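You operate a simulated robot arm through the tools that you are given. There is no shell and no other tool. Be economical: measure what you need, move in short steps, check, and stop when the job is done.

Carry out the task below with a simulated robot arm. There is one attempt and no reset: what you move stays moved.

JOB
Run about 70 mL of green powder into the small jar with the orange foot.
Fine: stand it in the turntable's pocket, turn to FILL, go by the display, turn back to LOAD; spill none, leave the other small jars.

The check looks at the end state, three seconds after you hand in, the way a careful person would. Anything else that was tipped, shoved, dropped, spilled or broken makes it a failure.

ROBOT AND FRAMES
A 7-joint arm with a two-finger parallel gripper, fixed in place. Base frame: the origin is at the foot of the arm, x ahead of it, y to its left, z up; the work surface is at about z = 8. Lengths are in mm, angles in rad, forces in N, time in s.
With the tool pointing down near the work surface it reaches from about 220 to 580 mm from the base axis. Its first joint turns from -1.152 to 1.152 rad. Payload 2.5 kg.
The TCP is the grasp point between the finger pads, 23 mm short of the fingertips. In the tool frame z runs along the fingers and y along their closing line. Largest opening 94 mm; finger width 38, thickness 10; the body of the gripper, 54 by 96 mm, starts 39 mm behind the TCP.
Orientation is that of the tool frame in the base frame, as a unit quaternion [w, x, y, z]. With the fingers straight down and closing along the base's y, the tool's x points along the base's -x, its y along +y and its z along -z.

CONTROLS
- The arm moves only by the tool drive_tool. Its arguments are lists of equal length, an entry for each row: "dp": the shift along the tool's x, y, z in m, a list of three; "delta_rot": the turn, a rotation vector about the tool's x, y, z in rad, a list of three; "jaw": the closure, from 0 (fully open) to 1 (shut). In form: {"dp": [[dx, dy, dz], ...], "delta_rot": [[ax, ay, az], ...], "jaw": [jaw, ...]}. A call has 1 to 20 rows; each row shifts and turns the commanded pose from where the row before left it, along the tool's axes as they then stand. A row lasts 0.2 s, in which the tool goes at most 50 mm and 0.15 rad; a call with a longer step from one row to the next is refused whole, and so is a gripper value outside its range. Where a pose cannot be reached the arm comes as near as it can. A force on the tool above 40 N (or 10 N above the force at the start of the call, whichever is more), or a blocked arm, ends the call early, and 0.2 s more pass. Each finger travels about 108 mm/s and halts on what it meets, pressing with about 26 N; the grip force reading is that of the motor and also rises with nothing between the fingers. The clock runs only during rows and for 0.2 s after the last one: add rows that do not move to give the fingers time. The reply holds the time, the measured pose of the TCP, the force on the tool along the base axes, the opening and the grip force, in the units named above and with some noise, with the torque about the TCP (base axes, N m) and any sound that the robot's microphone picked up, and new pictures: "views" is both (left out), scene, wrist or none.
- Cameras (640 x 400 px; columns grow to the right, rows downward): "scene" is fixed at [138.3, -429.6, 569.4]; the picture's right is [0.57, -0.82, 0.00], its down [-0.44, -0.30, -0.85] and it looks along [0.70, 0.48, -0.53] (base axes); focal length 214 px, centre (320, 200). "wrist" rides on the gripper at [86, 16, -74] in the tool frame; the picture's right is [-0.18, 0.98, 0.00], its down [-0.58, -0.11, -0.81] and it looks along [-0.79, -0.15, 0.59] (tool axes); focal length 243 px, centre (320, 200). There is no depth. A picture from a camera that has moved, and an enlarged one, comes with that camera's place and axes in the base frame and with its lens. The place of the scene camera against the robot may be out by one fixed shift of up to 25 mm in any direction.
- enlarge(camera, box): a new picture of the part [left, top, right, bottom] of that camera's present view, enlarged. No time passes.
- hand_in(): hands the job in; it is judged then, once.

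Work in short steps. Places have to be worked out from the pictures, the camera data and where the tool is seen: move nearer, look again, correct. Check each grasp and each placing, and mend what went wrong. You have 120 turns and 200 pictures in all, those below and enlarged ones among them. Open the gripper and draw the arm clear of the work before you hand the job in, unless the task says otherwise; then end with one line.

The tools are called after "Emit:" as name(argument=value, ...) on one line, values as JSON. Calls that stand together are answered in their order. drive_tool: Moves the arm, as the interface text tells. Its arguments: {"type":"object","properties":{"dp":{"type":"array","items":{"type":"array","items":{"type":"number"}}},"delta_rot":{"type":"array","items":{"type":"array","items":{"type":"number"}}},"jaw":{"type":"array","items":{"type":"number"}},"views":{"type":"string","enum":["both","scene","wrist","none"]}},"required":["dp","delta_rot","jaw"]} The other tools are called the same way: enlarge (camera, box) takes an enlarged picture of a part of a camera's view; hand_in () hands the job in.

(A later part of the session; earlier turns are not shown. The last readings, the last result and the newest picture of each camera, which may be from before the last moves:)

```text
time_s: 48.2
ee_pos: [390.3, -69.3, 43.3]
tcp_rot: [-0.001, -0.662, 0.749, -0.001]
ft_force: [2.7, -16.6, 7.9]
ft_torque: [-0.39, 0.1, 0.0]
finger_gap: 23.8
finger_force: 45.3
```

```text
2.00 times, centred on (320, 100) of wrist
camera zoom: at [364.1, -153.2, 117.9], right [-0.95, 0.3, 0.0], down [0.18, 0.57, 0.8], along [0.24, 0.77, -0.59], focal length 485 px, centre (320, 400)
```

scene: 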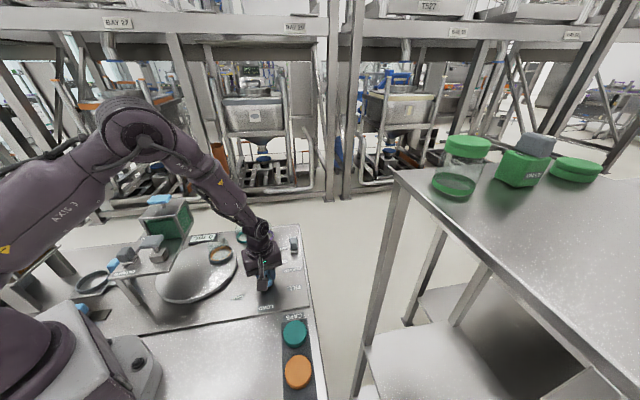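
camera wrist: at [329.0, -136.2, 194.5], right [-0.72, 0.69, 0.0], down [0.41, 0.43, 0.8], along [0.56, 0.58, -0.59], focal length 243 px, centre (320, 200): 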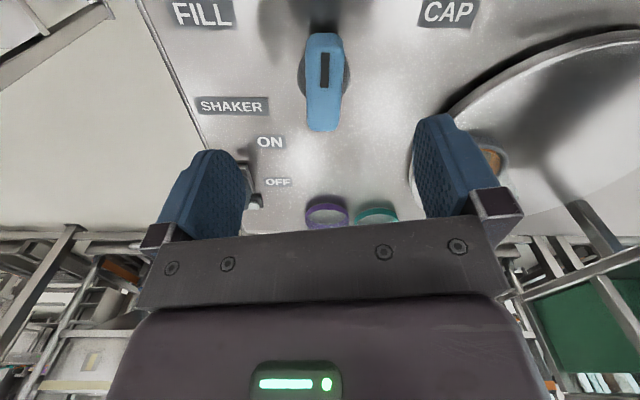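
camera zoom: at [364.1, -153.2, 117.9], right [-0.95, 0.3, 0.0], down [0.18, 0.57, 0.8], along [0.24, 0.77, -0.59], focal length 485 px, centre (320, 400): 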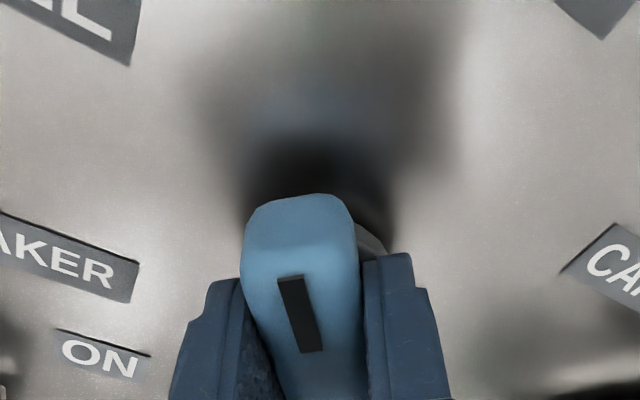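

Emit:
drive_tool(dp=[[0.0012, 0, 0], [0, 0, 0], [0, 0, 0], [0, 0, 0], [0, 0, 0], [0, 0, 0], [0, 0, 0], [0, 0, 0], [0, 0, 0]], delta_rot=[[0, 0, -0.05], [0, 0, -0.05], [0, 0, -0.05], [0, 0, -0.05], [0, 0, -0.05], [0, 0, -0.05], [0, 0, -0.05], [0, 0, -0.05], [0, 0, 0]], jaw=[0.8, 0.8, 0.8, 0.8, 0.8, 0.8, 0.8, 0.8, 0.8], views="none")

Emit:
enlarge(camera="scene", box=[120, 190, 300, 310])

Emit:
enlarge(camera="wrist", box=[160, 0, 480, 200])

```text
time_s: 50.2
ee_pos: [391.6, -69.4, 44.2]
tcp_rot: [0.0, 0.798, -0.603, 0.001]
ft_force: [15.2, -1.0, 8.9]
ft_torque: [0.22, 0.51, 0.07]
finger_gap: 24.0
finger_force: 45.4
```

```text
3.33 times, centred on (210, 250) of scene
camera zoom: at [138.3, -429.6, 569.4], right [0.57, -0.82, 0.0], down [-0.44, -0.3, -0.85], along [0.7, 0.48, -0.53], focal length 715 px, centre (687, 33)
```

zoom: 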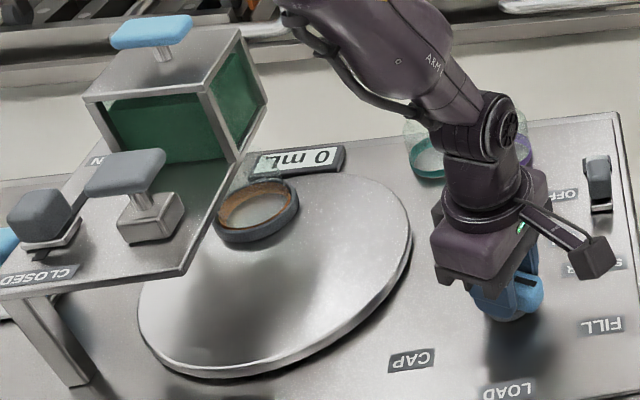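

```text
2.00 times, centred on (320, 100) of wrist
camera zoom: at [399.3, -157.1, 117.7], right [-1.0, -0.09, 0.0], down [-0.06, 0.59, 0.81], along [-0.07, 0.8, -0.59], focal length 485 px, centre (320, 400)
```

zoom: 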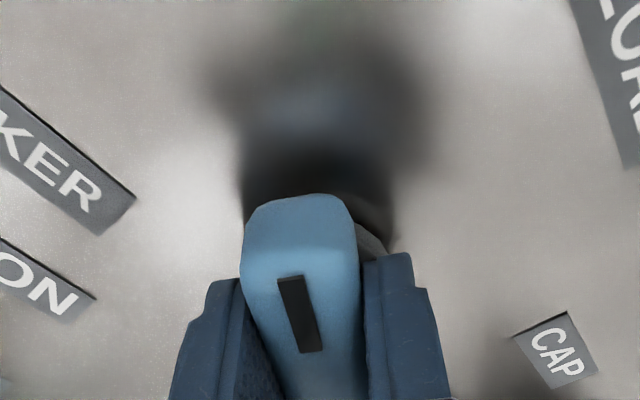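

Emit:
drive_tool(dp=[[0.0002, -0.001, 0], [0, 0, 0], [0, 0, 0], [0, 0, 0], [0, 0, 0]], delta_rot=[[0, 0, -0.04], [0, 0, -0.04], [0, 0, -0.03], [0, 0, -0.03], [0, 0, 0]], jaw=[0.8, 0.8, 0.8, 0.8, 0.8], views="none")

Emit:
enlarge(camera="scene", box=[120, 190, 300, 310])

Emit:
enlarge(camera="wrist", box=[160, 0, 480, 200])

```text
time_s: 51.4
ee_pos: [391.1, -68.9, 43.3]
tcp_rot: [0.001, 0.837, -0.548, 0.0]
ft_force: [5.3, 3.5, 22.4]
ft_torque: [0.77, 0.07, -2.1]
finger_gap: 25.3
finger_force: 45.3
```

```text
3.33 times, centred on (210, 250) of scene
camera zoom: at [138.2, -429.6, 569.4], right [0.57, -0.82, 0.0], down [-0.44, -0.3, -0.85], along [0.7, 0.48, -0.53], focal length 715 px, centre (687, 33)
```

zoom: 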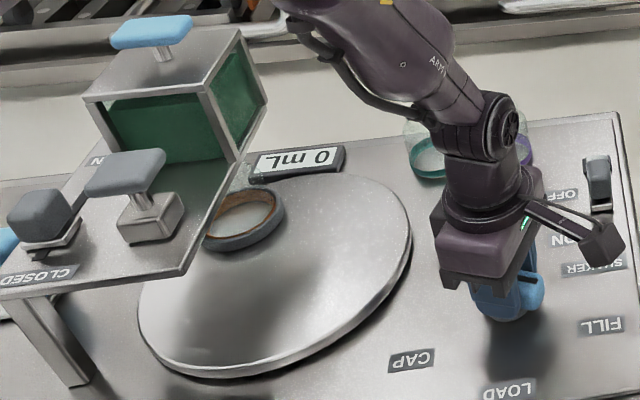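

```text
2.00 times, centred on (320, 100) of wrist
camera zoom: at [411.3, -155.3, 117.4], right [-0.97, -0.23, 0.0], down [-0.13, 0.58, 0.81], along [-0.18, 0.78, -0.59], focal length 485 px, centre (320, 400)
```

zoom: 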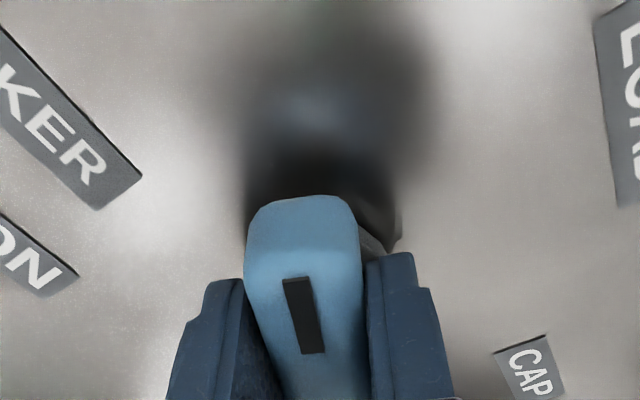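

Torque of 2.1 N·m shows the end stop, and the jar sits under the hopper: FILL reached. Release and rise.

Emit:
drive_tool(dp=[[0, 0, 0], [0, 0, 0], [0, 0, -0.02], [0, 0, -0.04], [0, 0, -0.045], [0, 0, -0.045], [0, 0, -0.045], [0, 0, -0.045]], delta_rot=[[0, 0, 0.02], [0, 0, 0], [0, 0, 0], [0, 0, 0], [0, 0, 0.1], [0, 0, 0.15], [0, 0, 0.15], [0, 0, 0.15]], jaw=[0.45, 0.4, 0.4, 0.4, 0.4, 0.4, 0.4, 0.4], views="none")

Emit:
enlarge(camera="scene", box=[120, 190, 300, 310])

```text
time_s: 51.8
ee_pos: [385.6, -72.7, 42.7]
tcp_rot: [0.011, 0.837, -0.548, -0.006]
ft_force: [-13.1, -2.4, 16.4]
ft_torque: [0.23, -0.06, 0.11]
finger_gap: 45.7
finger_force: 0.0
stopped in row 1: the force on the tool passed its limit at 43 N (the readings are from after the stop); the commanded pose is now the measured one
```

```text
3.33 times, centred on (210, 250) of scene
camera zoom: at [138.2, -429.6, 569.4], right [0.57, -0.82, 0.0], down [-0.44, -0.3, -0.85], along [0.7, 0.48, -0.53], focal length 715 px, centre (687, 33)
```

zoom: 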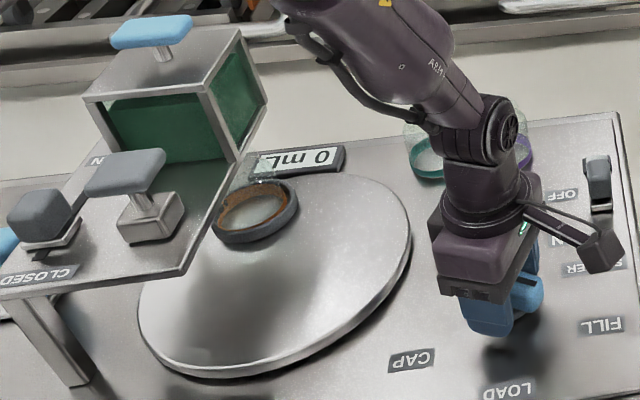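

The grip released with a jerk and the table seems to have turned back slightly. Rise and examine knob and pocket.

Emit:
drive_tool(dp=[[0, 0, 0], [0, 0, -0.02], [0, 0, -0.04], [0, 0, -0.04]], delta_rot=[[0, 0, 0], [0, 0, 0], [0, 0, 0], [0, 0, 0]], jaw=[0.4, 0.4, 0.4, 0.4], views="wrist")

Emit:
enlarge(camera="scene", box=[120, 190, 300, 310])

```text
time_s: 52.8
ee_pos: [389.2, -70.4, 143.4]
tcp_rot: [0.009, 0.837, -0.547, -0.004]
ft_force: [0.7, -0.8, 0.0]
ft_torque: [-0.03, 0.01, 0.03]
finger_gap: 56.3
finger_force: 0.1
camera wrist: at [411.0, -155.5, 217.3], right [-0.97, -0.23, 0.02], down [-0.12, 0.58, 0.8], along [-0.19, 0.78, -0.6], focal length 243 px, centre (320, 200)
```

wrist: 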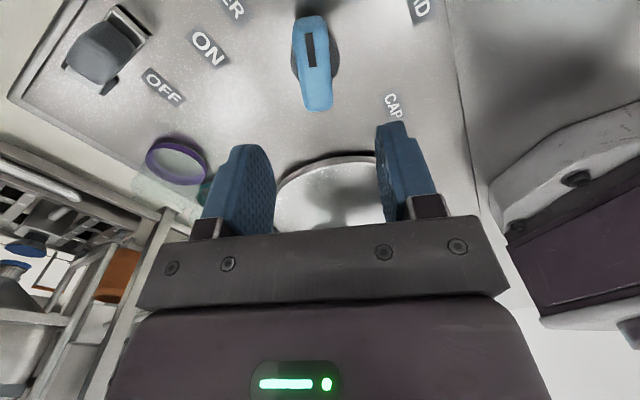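

```text
3.33 times, centred on (210, 250) of scene
camera zoom: at [138.3, -429.6, 569.4], right [0.57, -0.82, 0.0], down [-0.44, -0.3, -0.85], along [0.7, 0.48, -0.53], focal length 715 px, centre (687, 33)
```

zoom: 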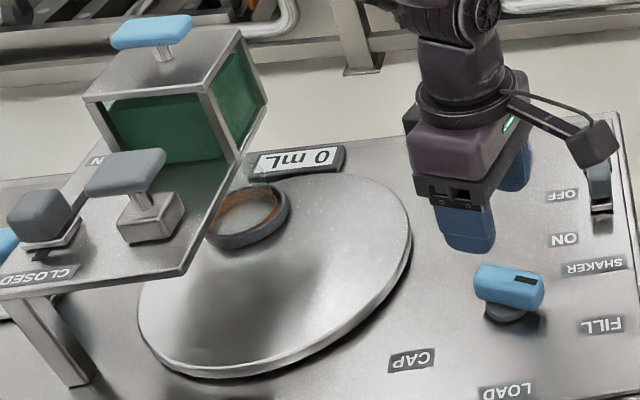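

Pointer reads −69°, matching the FILL label, and the pocket computes to ≈(305,205), right under the hopper. Now back to the gate slider at height.

Emit:
drive_tool(dp=[[0, 0, -0.045], [0, 0, -0.045], [0, 0, -0.045], [0, 0, -0.045], [0, 0, 0], [0, 0, 0], [0, 0, 0], [0, 0, 0], [0, 0, 0], [-0.003, 0.046, 0], [-0.003, 0.046, 0], [-0.003, 0.046, 0], [-0.003, 0.046, 0], [-0.003, 0.046, 0], [-0.003, 0.046, 0], [-0.001, 0.046, 0], [0, 0, 0]], delta_rot=[[0, 0, 0.135], [0, 0, 0.135], [0, 0, 0.135], [0, 0, 0.135], [0, 0, 0.135], [0, 0, 0.135], [0, 0, 0.135], [0, 0, 0.135], [0, 0, 0.135], [0, 0, 0], [0, 0, 0], [0, 0, 0], [0, 0, 0], [0, 0, 0], [0, 0, 0], [0, 0, 0], [0, 0, 0]], jaw=[0.4, 0.4, 0.4, 0.4, 0.4, 0.4, 0.4, 0.4, 0.4, 0.4, 0.4, 0.4, 0.4, 0.4, 0.4, 0.4, 0.47], views="wrist")

Emit:
enlarge(camera="scene", box=[80, 180, 260, 300])

```text
time_s: 56.4
ee_pos: [179.8, 176.3, 324.0]
tcp_rot: [-0.01, -0.374, 0.927, -0.002]
ft_force: [0.2, 0.0, 0.3]
ft_torque: [-0.02, 0.02, 0.0]
finger_gap: 49.9
finger_force: 0.1
camera wrist: at [108.4, 128.9, 399.7], right [-0.55, 0.83, 0.0], down [0.51, 0.33, 0.79], along [0.66, 0.44, -0.61], focal length 243 px, centre (320, 200)
```

wrist: 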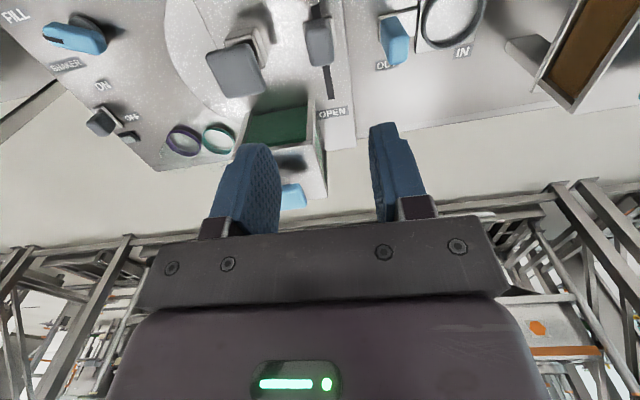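

```text
3.33 times, centred on (170, 240) of scene
camera zoom: at [138.3, -429.6, 569.4], right [0.57, -0.82, 0.0], down [-0.44, -0.3, -0.85], along [0.7, 0.48, -0.53], focal length 715 px, centre (820, 67)
```

zoom: 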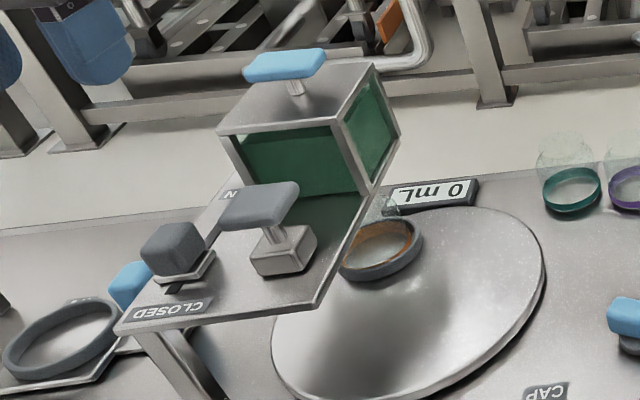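

Slider is directly below the tool, near (177,175). Straighten tilt and descend onto it.

Emit:
drive_tool(dp=[[0.002, 0, 0.04], [0, 0, 0.04], [0, 0, 0.04], [0, 0, 0.025], [0, 0, 0.015], [0, 0, 0]], delta_rot=[[0, -0.02, 0], [0, 0, 0], [0, 0, 0], [0, 0, 0], [0, 0, 0], [0, 0, 0]], jaw=[0.47, 0.47, 0.47, 0.47, 0.47, 0.47], views="none")

Emit:
enlarge(camera="wrist", box=[160, 0, 480, 200])

Emit:
enlarge(camera="scene", box=[80, 180, 260, 300])

```text
time_s: 57.8
ee_pos: [179.6, 175.1, 163.5]
tcp_rot: [-0.001, -0.375, 0.927, 0.002]
ft_force: [-0.5, -0.3, -0.6]
ft_torque: [0.0, -0.03, -0.02]
finger_gap: 49.8
finger_force: 0.1
```

```text
2.00 times, centred on (320, 100) of wrist
camera zoom: at [106.2, 126.2, 237.5], right [-0.55, 0.83, 0.01], down [0.5, 0.32, 0.81], along [0.67, 0.45, -0.59], focal length 485 px, centre (320, 400)
```

zoom: 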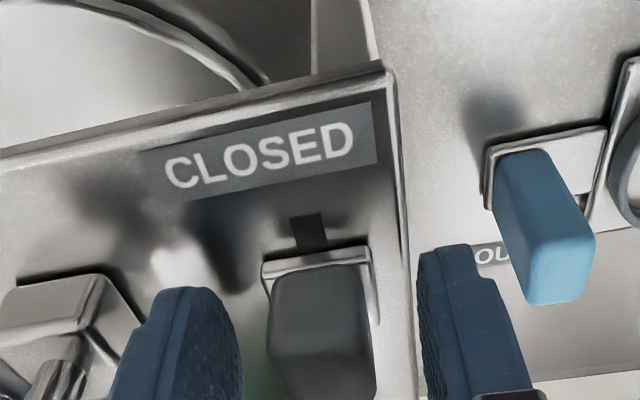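

```text
3.33 times, centred on (170, 240) of scene
camera zoom: at [138.3, -429.6, 569.4], right [0.57, -0.82, 0.0], down [-0.44, -0.3, -0.85], along [0.7, 0.48, -0.53], focal length 715 px, centre (820, 67)
```

zoom: 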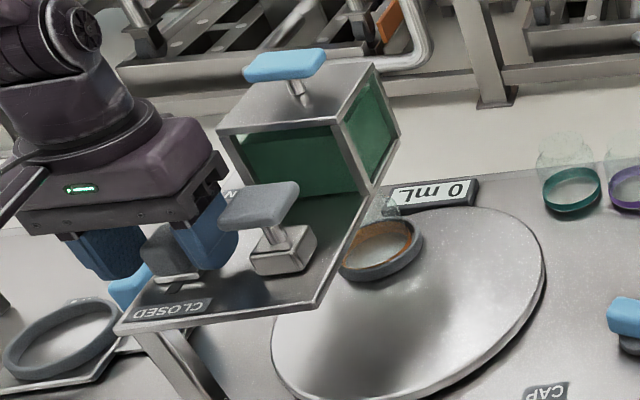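

Grip the slider, then open it ~15 mm and watch the display.

Emit:
drive_tool(dp=[[0, 0, 0], [0, 0, 0], [-0.005, 0, 0], [-0.005, 0, 0], [-0.005, 0, 0]], delta_rot=[[0, 0, 0], [0, 0, 0], [0, 0, 0], [0, 0, 0], [0, 0, 0]], jaw=[0.8, 0.8, 0.8, 0.8, 0.8], views="none")

Emit:
enlarge(camera="scene", box=[110, 190, 230, 280])

```text
time_s: 59.0
ee_pos: [188.5, 184.8, 164.1]
tcp_rot: [-0.002, -0.377, 0.926, 0.003]
ft_force: [-4.5, 3.8, -10.7]
ft_torque: [-0.99, 0.4, 1.41]
finger_gap: 23.9
finger_force: 45.1
```

```text
4.44 times, centred on (170, 235) of scene
camera zoom: at [138.3, -429.5, 569.4], right [0.57, -0.82, 0.0], down [-0.44, -0.3, -0.85], along [0.7, 0.48, -0.53], focal length 953 px, centre (987, 44)
```

zoom: 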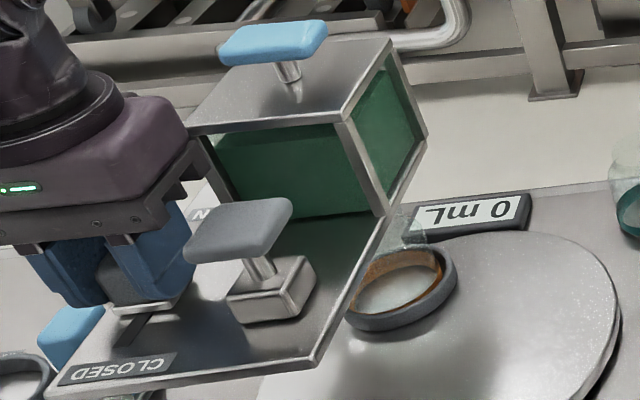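

Still 0 mL. Open a further 10 mm.

Emit:
drive_tool(dp=[[-0.005, 0, 0], [-0.005, 0, 0], [0, 0, 0]], delta_rot=[[0, 0, 0], [0, 0, 0], [0, 0, 0]], jaw=[0.8, 0.8, 0.8], views="none")

Emit:
enlarge(camera="scene", box=[110, 190, 230, 280])

```text
time_s: 59.8
ee_pos: [195.8, 191.4, 164.5]
tcp_rot: [-0.002, -0.376, 0.927, 0.004]
ft_force: [-15.4, 15.9, -30.5]
ft_torque: [-0.2, -0.17, 1.4]
finger_gap: 23.9
finger_force: 45.4
```

```text
4.44 times, centred on (170, 235) of scene
camera zoom: at [138.3, -429.5, 569.4], right [0.57, -0.82, 0.0], down [-0.44, -0.3, -0.85], along [0.7, 0.48, -0.53], focal length 953 px, centre (987, 44)
```

zoom: 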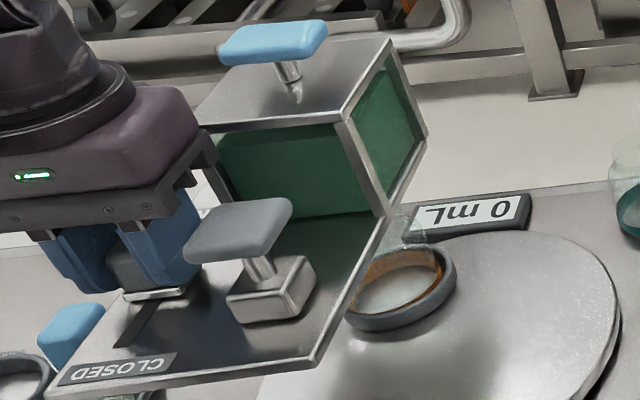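

Still 0. Relieve the side load and open to about two-thirds.

Emit:
drive_tool(dp=[[0, 0.0015, 0.001], [-0.006, 0, 0], [-0.005, 0, 0], [0, 0, 0], [0, 0, 0], [0, 0, 0]], delta_rot=[[0, 0, 0], [0, 0, 0], [0, 0, 0], [0, 0, 0], [0, 0, 0], [0, 0, 0]], jaw=[0.8, 0.8, 0.8, 0.8, 0.8, 0.8], views="none")

Emit:
enlarge(camera="scene", box=[110, 190, 230, 280])

```text
time_s: 61.2
ee_pos: [205.3, 200.3, 163.9]
tcp_rot: [0.002, -0.375, 0.927, 0.003]
ft_force: [-5.2, 4.4, 26.0]
ft_torque: [-0.34, -0.09, 1.43]
finger_gap: 23.8
finger_force: 44.4
```

```text
4.44 times, centred on (170, 235) of scene
camera zoom: at [138.2, -429.6, 569.4], right [0.57, -0.82, 0.0], down [-0.44, -0.3, -0.85], along [0.7, 0.48, -0.53], focal length 953 px, centre (987, 44)
```

zoom: 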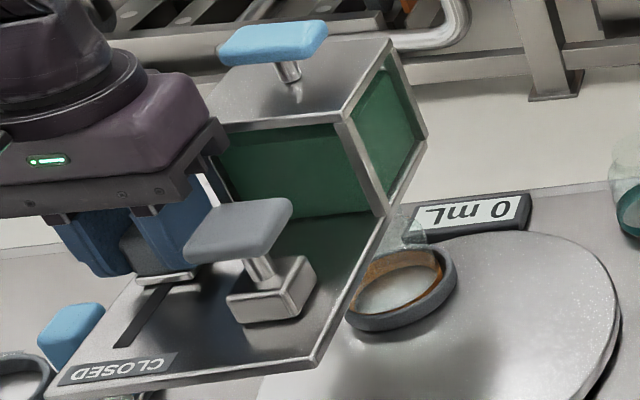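

No flow without the shaker, evidently the powder bridges. I close the gate again, then go and switch the shaker on.

Emit:
drive_tool(dp=[[0, 0, -0.001], [0.01, -0.0005, 0], [0.01, -0.0005, 0], [0.01, -0.0005, 0], [0.007, 0, 0], [0.003, 0, 0], [0, 0, 0]], delta_rot=[[0, 0, 0], [0, 0, 0], [0, 0, 0], [0, 0, 0], [0, 0, 0], [0, 0, 0], [0, 0, 0]], jaw=[0.8, 0.8, 0.8, 0.8, 0.8, 0.8, 0.8], views="none")

Emit:
enlarge(camera="wrist", box=[160, 0, 480, 200])

Emit:
enlarge(camera="scene", box=[110, 190, 230, 280])

```text
time_s: 62.6
ee_pos: [179.0, 174.3, 163.5]
tcp_rot: [0.004, -0.379, 0.926, 0.006]
ft_force: [5.2, 3.3, -8.5]
ft_torque: [-0.49, -0.3, 1.26]
finger_gap: 23.7
finger_force: 44.9
stopped in row 7: the force on the tool passed its limit at 42 N (the readings are from after the stop); the commanded pose is now the measured one
```

```text
2.00 times, centred on (320, 100) of wrist
camera zoom: at [105.1, 124.2, 236.8], right [-0.56, 0.83, 0.01], down [0.49, 0.32, 0.81], along [0.67, 0.46, -0.58], focal length 485 px, centre (320, 400)
```

zoom: 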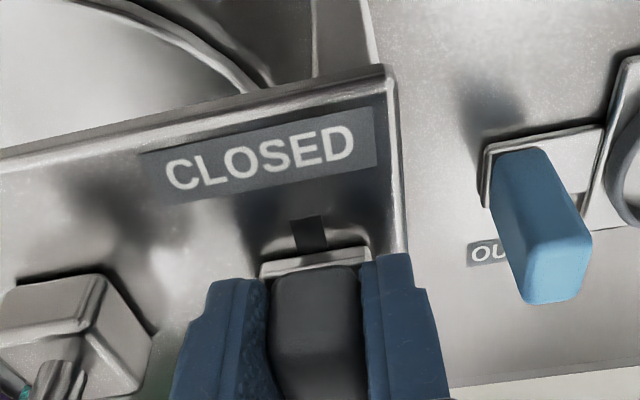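

```text
4.44 times, centred on (170, 235) of scene
camera zoom: at [138.3, -429.6, 569.4], right [0.57, -0.82, 0.0], down [-0.44, -0.3, -0.85], along [0.7, 0.48, -0.53], focal length 953 px, centre (987, 44)
```

zoom: 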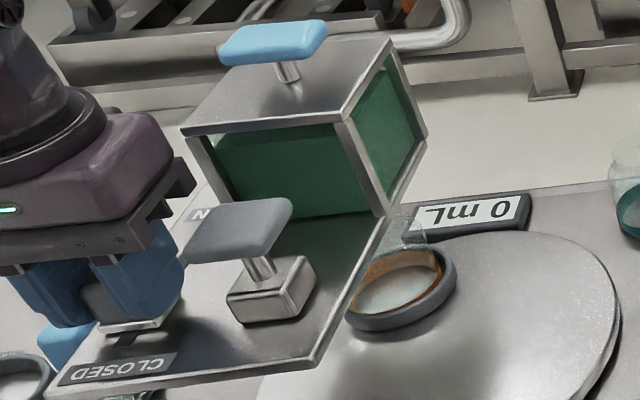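

Gate closed against its stop. Release, rise and travel to the shaker switch near (537,-49).

Emit:
drive_tool(dp=[[0, 0, 0], [0, 0, 0], [0, 0, -0.04], [0, 0, -0.045], [0, 0, -0.045], [0, 0, -0.03], [0, 0, 0], [0, 0, 0], [-0.04, -0.025, 0], [-0.04, -0.025, 0], [-0.04, -0.025, 0], [-0.04, -0.025, 0], [-0.04, -0.025, 0], [-0.04, -0.025, 0], [-0.03, -0.025, 0], [0, 0, 0]], delta_rot=[[0, 0, 0], [0, 0, 0], [0, 0, 0.13], [0, 0, 0.13], [0, 0, 0.13], [0, 0, 0.13], [0, 0, 0.13], [0, 0, 0.12], [0, 0, 0], [0, 0, 0], [0, 0, 0], [0, 0, 0], [0, 0, 0], [0, 0, 0], [0, 0, 0], [0, 0, 0]], jaw=[0.5, 0.47, 0.47, 0.47, 0.47, 0.47, 0.47, 0.47, 0.47, 0.47, 0.47, 0.47, 0.47, 0.47, 0.47, 0.47], views="wrist")

Emit:
enlarge(camera="scene", box=[260, 220, 320, 270])

```text
time_s: 66.0
ee_pos: [447.2, -3.7, 322.4]
tcp_rot: [0.001, -0.001, 1.0, 0.007]
ft_force: [0.5, 0.7, -0.2]
ft_torque: [-0.01, 0.0, -0.05]
finger_gap: 49.8
finger_force: 0.0
camera wrist: at [360.6, 11.4, 395.8], right [0.18, 0.98, 0.02], down [0.58, -0.12, 0.81], along [0.79, -0.14, -0.59], focal length 243 px, centre (320, 200)
```

wrist: 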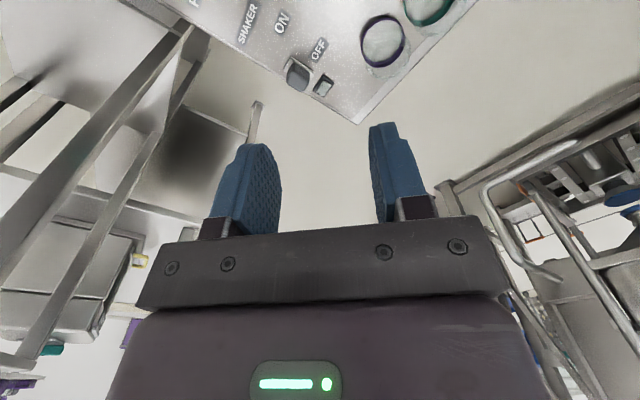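

```text
8.00 times, centred on (290, 245) of scene
camera zoom: at [138.3, -429.6, 569.4], right [0.57, -0.82, 0.0], down [-0.44, -0.3, -0.85], along [0.7, 0.48, -0.53], focal length 1716 px, centre (560, -160)
```

zoom: 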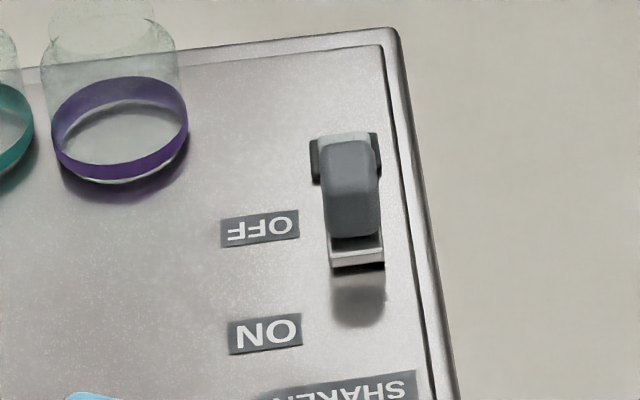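

Emit:
drive_tool(dp=[[-0.02, -0.015, 0.03], [-0.02, -0.015, 0.035], [-0.015, 0, 0.035], [0, 0, 0.03], [0, 0, 0.0]], delta_rot=[[0, 0, 0], [0, 0, 0], [0, 0, 0], [0, 0, 0], [0, 0, 0]], jaw=[0.47, 0.47, 0.47, 0.47, 0.47], views="wrist")

Emit:
enlarge(camera="wrist", box=[200, 0, 400, 125])

```text
time_s: 67.2
ee_pos: [501.5, -31.1, 192.4]
tcp_rot: [0.002, 0.0, 1.0, 0.007]
ft_force: [0.7, -0.3, 0.2]
ft_torque: [0.01, -0.04, 0.0]
finger_gap: 50.0
finger_force: 0.0
camera wrist: at [415.3, -16.4, 265.9], right [0.18, 0.98, 0.02], down [0.58, -0.12, 0.81], along [0.79, -0.14, -0.59], focal length 243 px, centre (320, 200)
```

wrist: 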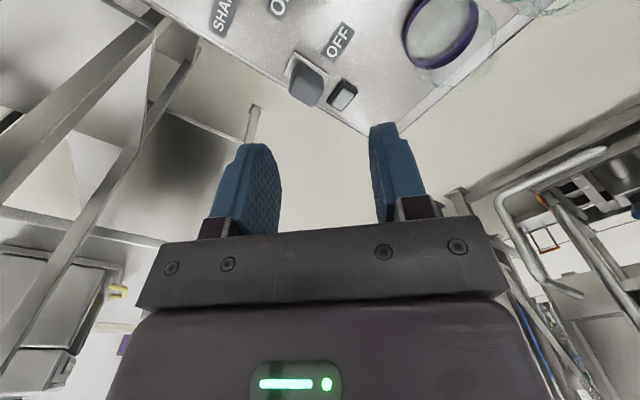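

```text
3.20 times, centred on (300, 62) of wrist
camera zoom: at [415.3, -16.4, 265.9], right [0.18, 0.98, 0.02], down [0.58, -0.12, 0.81], along [0.79, -0.14, -0.59], focal length 776 px, centre (384, 640)
```

zoom: 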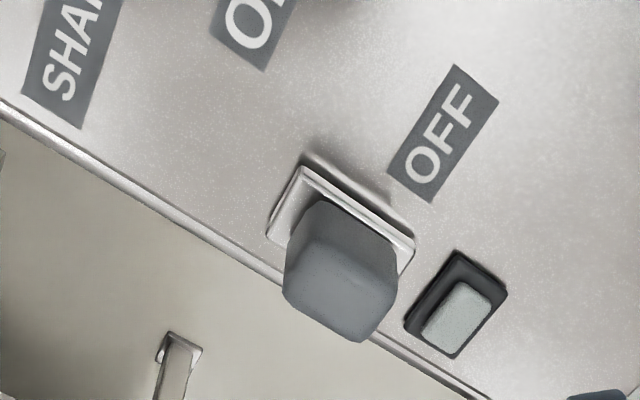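

The switch is a slider block like the gate's, at about (536,-49), to be slid toward ON along (−0.7,−0.7). I move above it with 45° yaw.

Emit:
drive_tool(dp=[[-0.0345, -0.018, 0], [0, 0, 0.02], [0, 0, 0.02], [0, 0, 0.02], [0, 0, 0.02], [0, 0, 0.01], [0, 0, 0], [0, 0, 0]], delta_rot=[[0, 0, 0], [0, 0, -0.13], [0, 0, -0.13], [0, 0, -0.13], [0, 0, -0.13], [0, 0, -0.13], [0, 0, -0.12], [0, 0, 0]], jaw=[0.47, 0.47, 0.47, 0.47, 0.47, 0.47, 0.47, 0.47], views="none")

Emit:
enlarge(camera="wrist", box=[160, 0, 480, 200])

Emit:
enlarge(camera="scene", box=[250, 210, 330, 270])

```text
time_s: 69.0
ee_pos: [540.0, -46.4, 100.6]
tcp_rot: [0.004, -0.376, 0.926, 0.008]
ft_force: [0.5, -0.2, -0.7]
ft_torque: [-0.03, -0.06, 0.0]
finger_gap: 49.9
finger_force: 0.0
```

```text
2.00 times, centred on (320, 100) of wrist
camera zoom: at [465.5, -97.6, 174.6], right [-0.55, 0.83, 0.01], down [0.49, 0.32, 0.81], along [0.67, 0.46, -0.58], focal length 485 px, centre (320, 400)
```

zoom: 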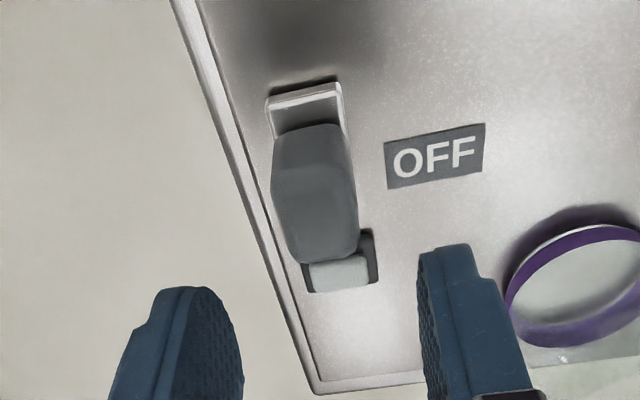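

```text
6.67 times, centred on (290, 240) of scene
camera zoom: at [138.3, -429.6, 569.4], right [0.57, -0.82, 0.0], down [-0.44, -0.3, -0.85], along [0.7, 0.48, -0.53], focal length 1430 px, centre (520, -67)
```

zoom: 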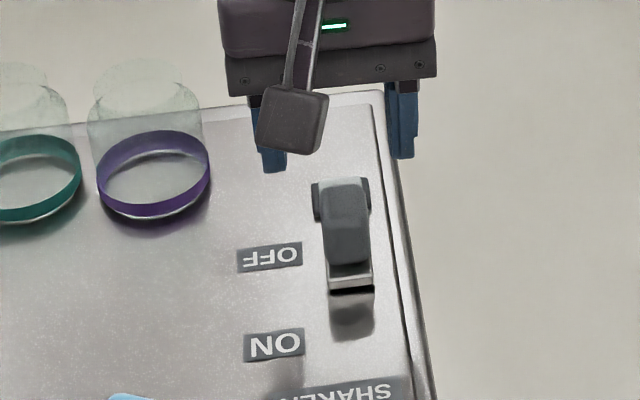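

Block centre ≈(536,-49), top z≈50; travel axis matches the tool's yaw. Move over it, descend and grip.

Emit:
drive_tool(dp=[[0.0045, -0.0005, 0.02], [0, 0, 0.02], [0, 0, 0.012], [0, 0, 0], [0, 0, 0], [0, 0, 0]], delta_rot=[[0, 0.01, 0], [0, 0, 0], [0, 0, 0], [0, 0, 0], [0, 0, 0], [0, 0, 0]], jaw=[0.47, 0.47, 0.47, 0.47, 0.8, 0.8], views="none")

Emit:
enlarge(camera="wrist", box=[160, 0, 480, 200])

```text
time_s: 70.4
ee_pos: [535.2, -51.5, 50.0]
tcp_rot: [0.0, -0.378, 0.926, 0.002]
ft_force: [4.9, -4.7, -7.4]
ft_torque: [-0.16, -0.6, 1.58]
finger_gap: 23.4
finger_force: 45.0
```

```text
2.00 times, centred on (320, 100) of wrist
camera zoom: at [462.4, -100.6, 123.2], right [-0.56, 0.83, 0.01], down [0.49, 0.32, 0.81], along [0.67, 0.45, -0.59], focal length 485 px, centre (320, 400)
```

zoom: 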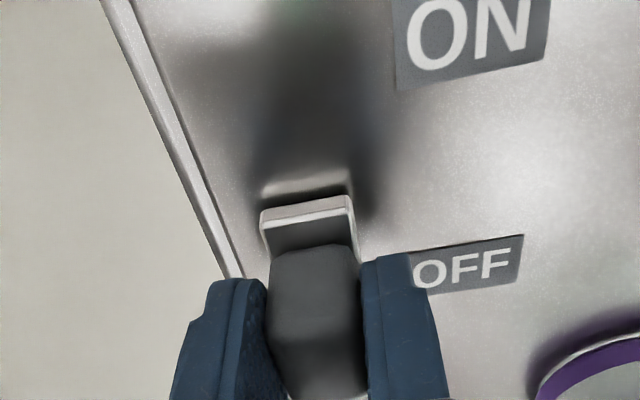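

Gripped. Slide toward ON in steps.

Emit:
drive_tool(dp=[[0.006, 0, 0], [0.006, 0, 0], [0.006, 0, 0], [0, 0, 0]], delta_rot=[[0, 0, 0], [0, 0, 0], [0, 0, 0], [0, 0, 0]], jaw=[0.8, 0.8, 0.8, 0.8], views="none")

Emit:
enlarge(camera="wrist", box=[160, 0, 480, 200])

```text
time_s: 71.4
ee_pos: [522.7, -64.4, 48.9]
tcp_rot: [0.0, -0.375, 0.927, 0.005]
ft_force: [7.8, -9.6, -17.3]
ft_torque: [-0.32, -0.63, 1.42]
finger_gap: 24.0
finger_force: 44.9
```

```text
2.00 times, centred on (320, 100) of wrist
camera zoom: at [448.7, -113.8, 123.3], right [-0.55, 0.83, 0.01], down [0.5, 0.32, 0.81], along [0.67, 0.45, -0.59], focal length 485 px, centre (320, 400)
```

zoom: 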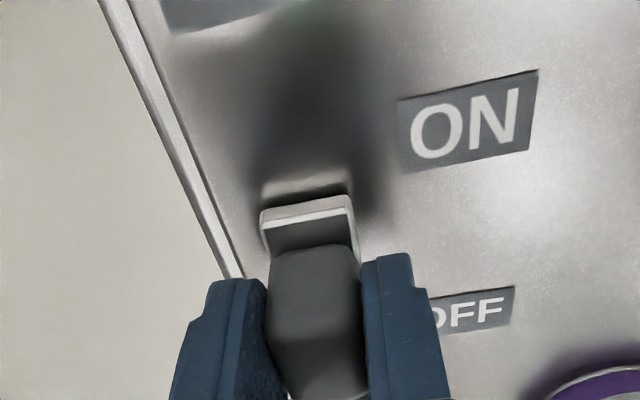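

It slides freely. Continue toward ON.

Emit:
drive_tool(dp=[[0.006, -0.0005, 0.0003], [0.006, 0, 0], [0.006, 0, 0], [0.006, 0, 0], [0, 0, 0]], delta_rot=[[0, 0, 0], [0, 0, 0], [0, 0, 0], [0, 0, 0], [0, 0, 0]], jaw=[0.8, 0.8, 0.8, 0.8, 0.8], views="none")

Emit:
enlarge(camera="wrist", box=[160, 0, 480, 200])

```text
time_s: 72.6
ee_pos: [505.4, -81.1, 49.5]
tcp_rot: [-0.001, -0.376, 0.927, 0.004]
ft_force: [7.8, -9.4, -18.1]
ft_torque: [-0.5, -0.45, 1.45]
finger_gap: 24.0
finger_force: 44.7
```

```text
2.00 times, centred on (320, 100) of wrist
camera zoom: at [431.9, -130.7, 123.3], right [-0.55, 0.83, 0.01], down [0.5, 0.32, 0.81], along [0.67, 0.45, -0.59], focal length 485 px, centre (320, 400)
```

zoom: 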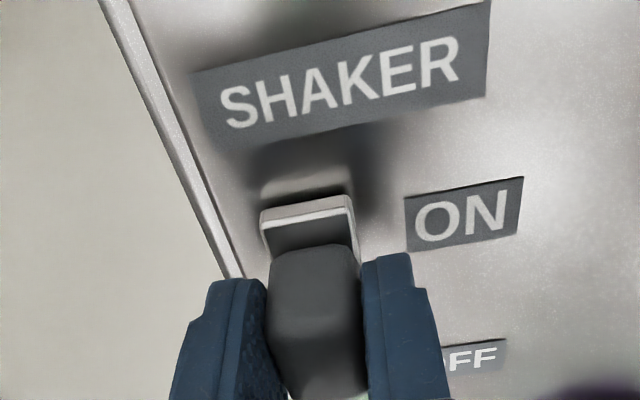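

Emit:
drive_tool(dp=[[0.005, -0.0005, 0.0003], [0.005, 0, 0], [0.003, 0, 0], [0, 0, 0], [0, 0, 0]], delta_rot=[[0, 0, 0], [0, 0, 0], [0, 0, 0], [0, 0, 0], [0, 0, 0]], jaw=[0.8, 0.8, 0.8, 0.8, 0.8], views="none")

Emit:
enlarge(camera="wrist", box=[160, 0, 480, 200])

Emit:
enlarge(camera="scene", box=[150, 200, 330, 290])

```text
time_s: 73.2
ee_pos: [504.1, -83.6, 49.4]
tcp_rot: [0.008, -0.378, 0.926, 0.004]
ft_force: [4.5, 0.3, -3.8]
ft_torque: [-0.11, -0.18, 0.99]
finger_gap: 23.8
finger_force: 45.2
stopped in row 3: the force on the tool passed its limit at 43 N (the readings are from after the stop); the commanded pose is now the measured one
```

```text
2.00 times, centred on (320, 100) of wrist
camera zoom: at [429.1, -133.5, 122.5], right [-0.56, 0.83, 0.0], down [0.48, 0.32, 0.82], along [0.68, 0.46, -0.58], focal length 485 px, centre (320, 400)
```

zoom: 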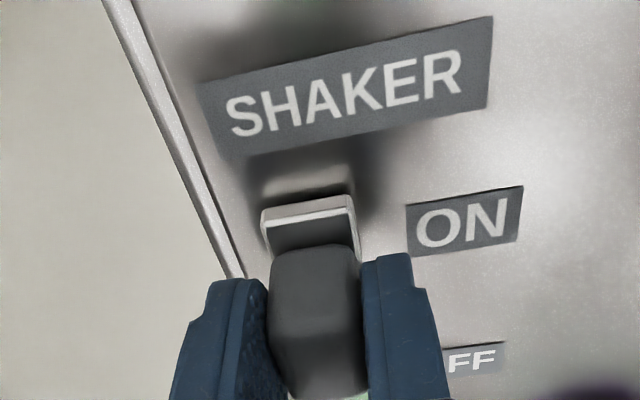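

```text
3.56 times, centred on (240, 245) of scene
camera zoom: at [138.3, -429.6, 569.4], right [0.57, -0.82, 0.0], down [-0.44, -0.3, -0.85], along [0.7, 0.48, -0.53], focal length 763 px, centre (604, 40)
```

zoom: 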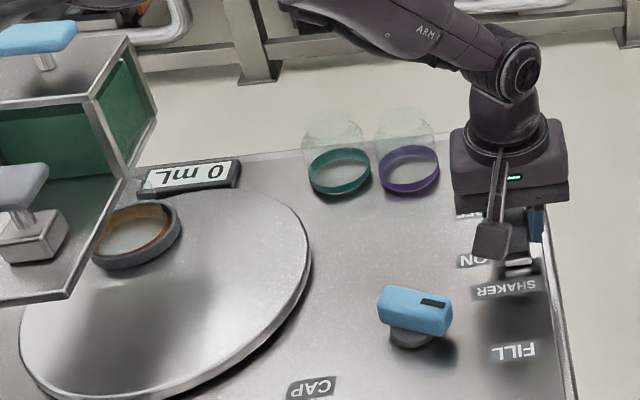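

End stop at ON. Release, rise and check the lamp.

Emit:
drive_tool(dp=[[0, 0, 0], [0, 0, 0], [0, 0, -0.04], [0, 0, -0.045], [0, 0, -0.045], [0, 0, -0.045], [0, 0, -0.045], [0, 0, -0.045]], delta_rot=[[0, 0, 0], [0, 0, 0], [0, 0, 0], [0, 0, 0], [0, 0, 0], [0, 0, 0], [0, 0, 0], [0, 0, 0]], jaw=[0.5, 0.47, 0.47, 0.47, 0.47, 0.47, 0.47, 0.47], views="wrist")

Emit:
enlarge(camera="scene", box=[150, 200, 330, 290])

```text
time_s: 75.0
ee_pos: [499.1, -86.0, 316.6]
tcp_rot: [0.007, -0.377, 0.926, 0.005]
ft_force: [0.3, 0.4, -0.3]
ft_torque: [-0.01, 0.04, 0.03]
finger_gap: 49.8
finger_force: 0.1
camera wrist: at [425.2, -135.4, 388.2], right [-0.56, 0.83, 0.01], down [0.48, 0.32, 0.81], along [0.68, 0.46, -0.58], focal length 243 px, centre (320, 200)
```

wrist: 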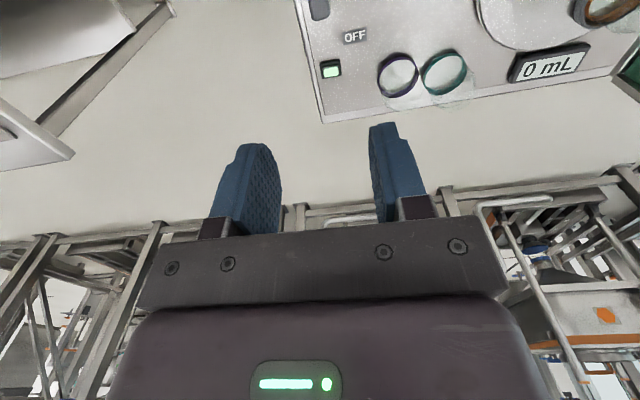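

```text
3.56 times, centred on (240, 245) of scene
camera zoom: at [138.3, -429.6, 569.4], right [0.57, -0.82, 0.0], down [-0.44, -0.3, -0.85], along [0.7, 0.48, -0.53], focal length 763 px, centre (604, 40)
```

zoom: 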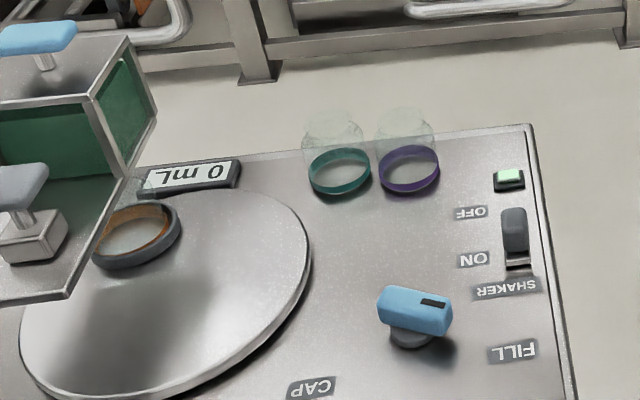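

Lamp green, shaker on, still 0 mL. Travel back above the gate slider.

Emit:
drive_tool(dp=[[0.005, 0.0455, 0], [0.005, 0.0455, 0], [0.005, 0.0455, 0], [0.005, 0.0455, 0], [0.005, 0.0455, 0], [0.005, 0.0455, 0], [0.005, 0.0455, 0], [0.005, 0.0455, 0], [0.005, 0.0455, 0], [0, 0, 0]], delta_rot=[[0, 0.013, 0], [0, 0, 0], [0, 0, 0], [0, 0, 0], [0, 0, 0], [0, 0, 0], [0, 0, 0], [0, 0, 0], [0, 0, 0], [0, 0, 0]], jaw=[0.47, 0.47, 0.47, 0.47, 0.47, 0.47, 0.47, 0.47, 0.47, 0.47], views="none")

```text
time_s: 77.2
ee_pos: [181.7, 175.9, 313.4]
tcp_rot: [0.001, -0.377, 0.926, 0.001]
ft_force: [-0.4, 0.1, -0.1]
ft_torque: [-0.01, 0.02, -0.02]
finger_gap: 50.1
finger_force: 0.0
```

Descend onto the slider and grip it.

Emit:
drive_tool(dp=[[0.0025, 0.0008, 0.04], [0, 0, 0.045], [0, 0, 0.045], [0, 0, 0.02], [0, 0, 0], [0, 0, 0], [0, 0, 0]], delta_rot=[[0, 0, 0], [0, 0, 0], [0, 0, 0], [0, 0, 0], [0, 0, 0], [0, 0, 0], [0, 0, 0]], jaw=[0.47, 0.47, 0.47, 0.47, 0.47, 0.8, 0.8], views="none")

Emit:
enlarge(camera="wrist", box=[160, 0, 480, 200])

Emit:
enlarge(camera="scene", box=[110, 190, 230, 280])

```text
time_s: 78.8
ee_pos: [177.0, 173.8, 165.0]
tcp_rot: [0.0, -0.379, 0.925, 0.001]
ft_force: [4.9, -2.6, -15.5]
ft_torque: [0.2, -0.69, 1.01]
finger_gap: 23.6
finger_force: 44.8
```

```text
2.00 times, centred on (320, 100) of wrist
camera zoom: at [104.3, 124.1, 238.3], right [-0.56, 0.83, 0.0], down [0.49, 0.33, 0.81], along [0.67, 0.45, -0.59], focal length 485 px, centre (320, 400)
```

zoom: 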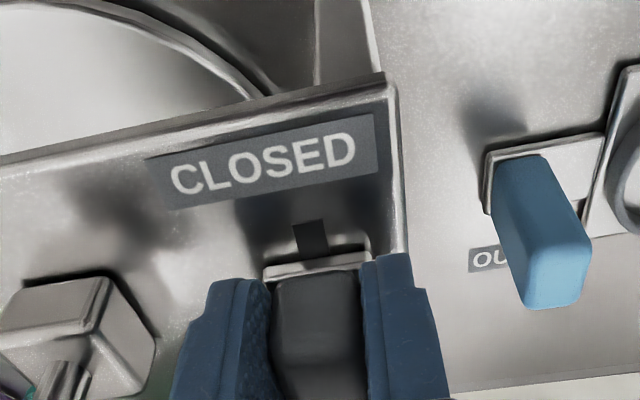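

```text
4.44 times, centred on (170, 235) of scene
camera zoom: at [138.3, -429.5, 569.4], right [0.57, -0.82, 0.0], down [-0.44, -0.3, -0.85], along [0.7, 0.48, -0.53], focal length 953 px, centre (987, 44)
```

zoom: 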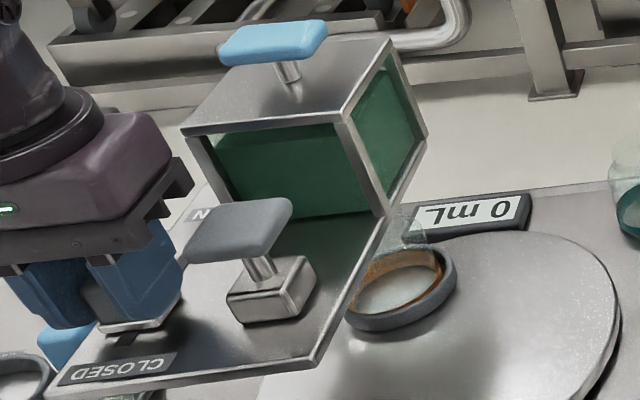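

Gripped, 0 mL. Open ~10 mm and read.

Emit:
drive_tool(dp=[[-0.005, 0, 0.0005], [-0.005, 0, 0], [0, 0, 0]], delta_rot=[[0, 0, 0], [0, 0, 0], [0, 0, 0]], jaw=[0.8, 0.8, 0.8], views="none")

Emit:
enlarge(camera="scene", box=[110, 190, 230, 280])

```text
time_s: 79.6
ee_pos: [185.5, 181.4, 163.5]
tcp_rot: [0.0, -0.378, 0.926, 0.002]
ft_force: [-5.2, 5.0, -17.0]
ft_torque: [-0.05, -0.2, 1.12]
finger_gap: 23.4
finger_force: 44.9
```

```text
4.44 times, centred on (170, 235) of scene
camera zoom: at [138.3, -429.5, 569.4], right [0.57, -0.82, 0.0], down [-0.44, -0.3, -0.85], along [0.7, 0.48, -0.53], focal length 953 px, centre (987, 44)
```

zoom: 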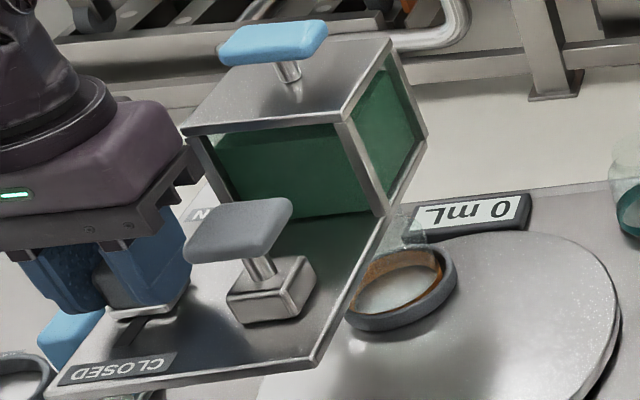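

Still 0. Open ~8 mm more.

Emit:
drive_tool(dp=[[-0.004, 0, 0], [-0.004, 0, 0], [0, 0, 0]], delta_rot=[[0, 0, 0], [0, 0, 0], [0, 0, 0]], jaw=[0.8, 0.8, 0.8], views="none")

Emit:
enlarge(camera="scene", box=[110, 190, 230, 280])

```text
time_s: 80.4
ee_pos: [190.3, 186.2, 164.4]
tcp_rot: [0.0, -0.378, 0.926, 0.002]
ft_force: [-15.6, 15.9, -7.0]
ft_torque: [-0.64, 0.52, 1.09]
finger_gap: 23.4
finger_force: 45.2
```

```text
4.44 times, centred on (170, 235) of scene
camera zoom: at [138.3, -429.5, 569.4], right [0.57, -0.82, 0.0], down [-0.44, -0.3, -0.85], along [0.7, 0.48, -0.53], focal length 953 px, centre (987, 44)
```

zoom: 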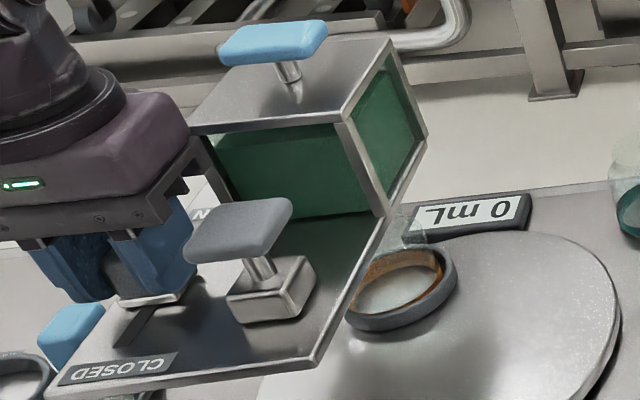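

Emit:
drive_tool(dp=[[-0.004, 0.001, 0], [-0.004, 0, 0], [0, 0, 0]], delta_rot=[[0, 0, 0], [0, 0, 0], [0, 0, 0]], jaw=[0.8, 0.8, 0.8], views="none")

Emit:
enlarge(camera="scene", box=[110, 190, 230, 280])

```text
time_s: 81.2
ee_pos: [196.2, 192.0, 166.0]
tcp_rot: [-0.001, -0.377, 0.926, 0.001]
ft_force: [-9.1, 8.7, -32.4]
ft_torque: [0.2, -0.44, 1.17]
finger_gap: 23.4
finger_force: 44.6
```

```text
4.44 times, centred on (170, 235) of scene
camera zoom: at [138.3, -429.5, 569.4], right [0.57, -0.82, 0.0], down [-0.44, -0.3, -0.85], along [0.7, 0.48, -0.53], focal length 953 px, centre (987, 44)
```

zoom: 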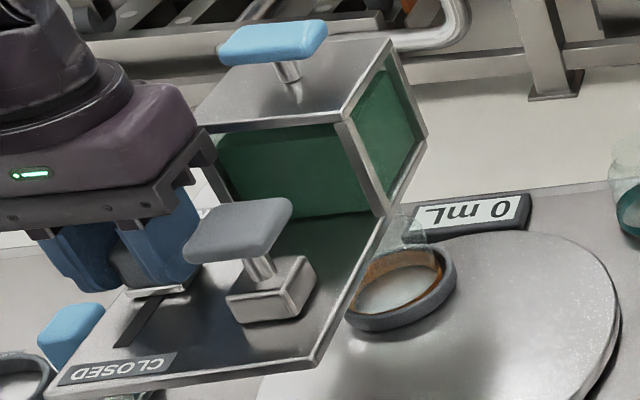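

Still 0; lower the command slightly to relieve, and open on.

Emit:
drive_tool(dp=[[-0.003, 0, 0.0015], [-0.004, 0, 0], [0, 0, 0]], delta_rot=[[0, 0, 0], [0, 0, 0], [0, 0, 0]], jaw=[0.8, 0.8, 0.8], views="none")

Emit:
enlarge(camera="scene", box=[110, 190, 230, 280])

```text
time_s: 82.0
ee_pos: [202.5, 198.6, 165.5]
tcp_rot: [0.002, -0.377, 0.926, 0.001]
ft_force: [-11.1, 10.0, 10.5]
ft_torque: [-1.12, 0.78, 1.05]
finger_gap: 23.7
finger_force: 45.2
```

```text
4.44 times, centred on (170, 235) of scene
camera zoom: at [138.3, -429.6, 569.4], right [0.57, -0.82, 0.0], down [-0.44, -0.3, -0.85], along [0.7, 0.48, -0.53], focal length 953 px, centre (987, 44)
```

zoom: 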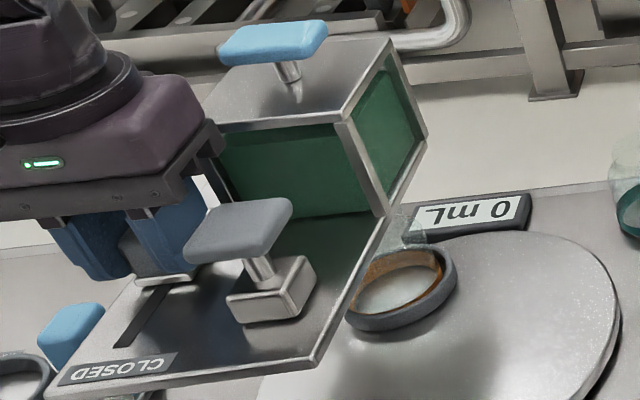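

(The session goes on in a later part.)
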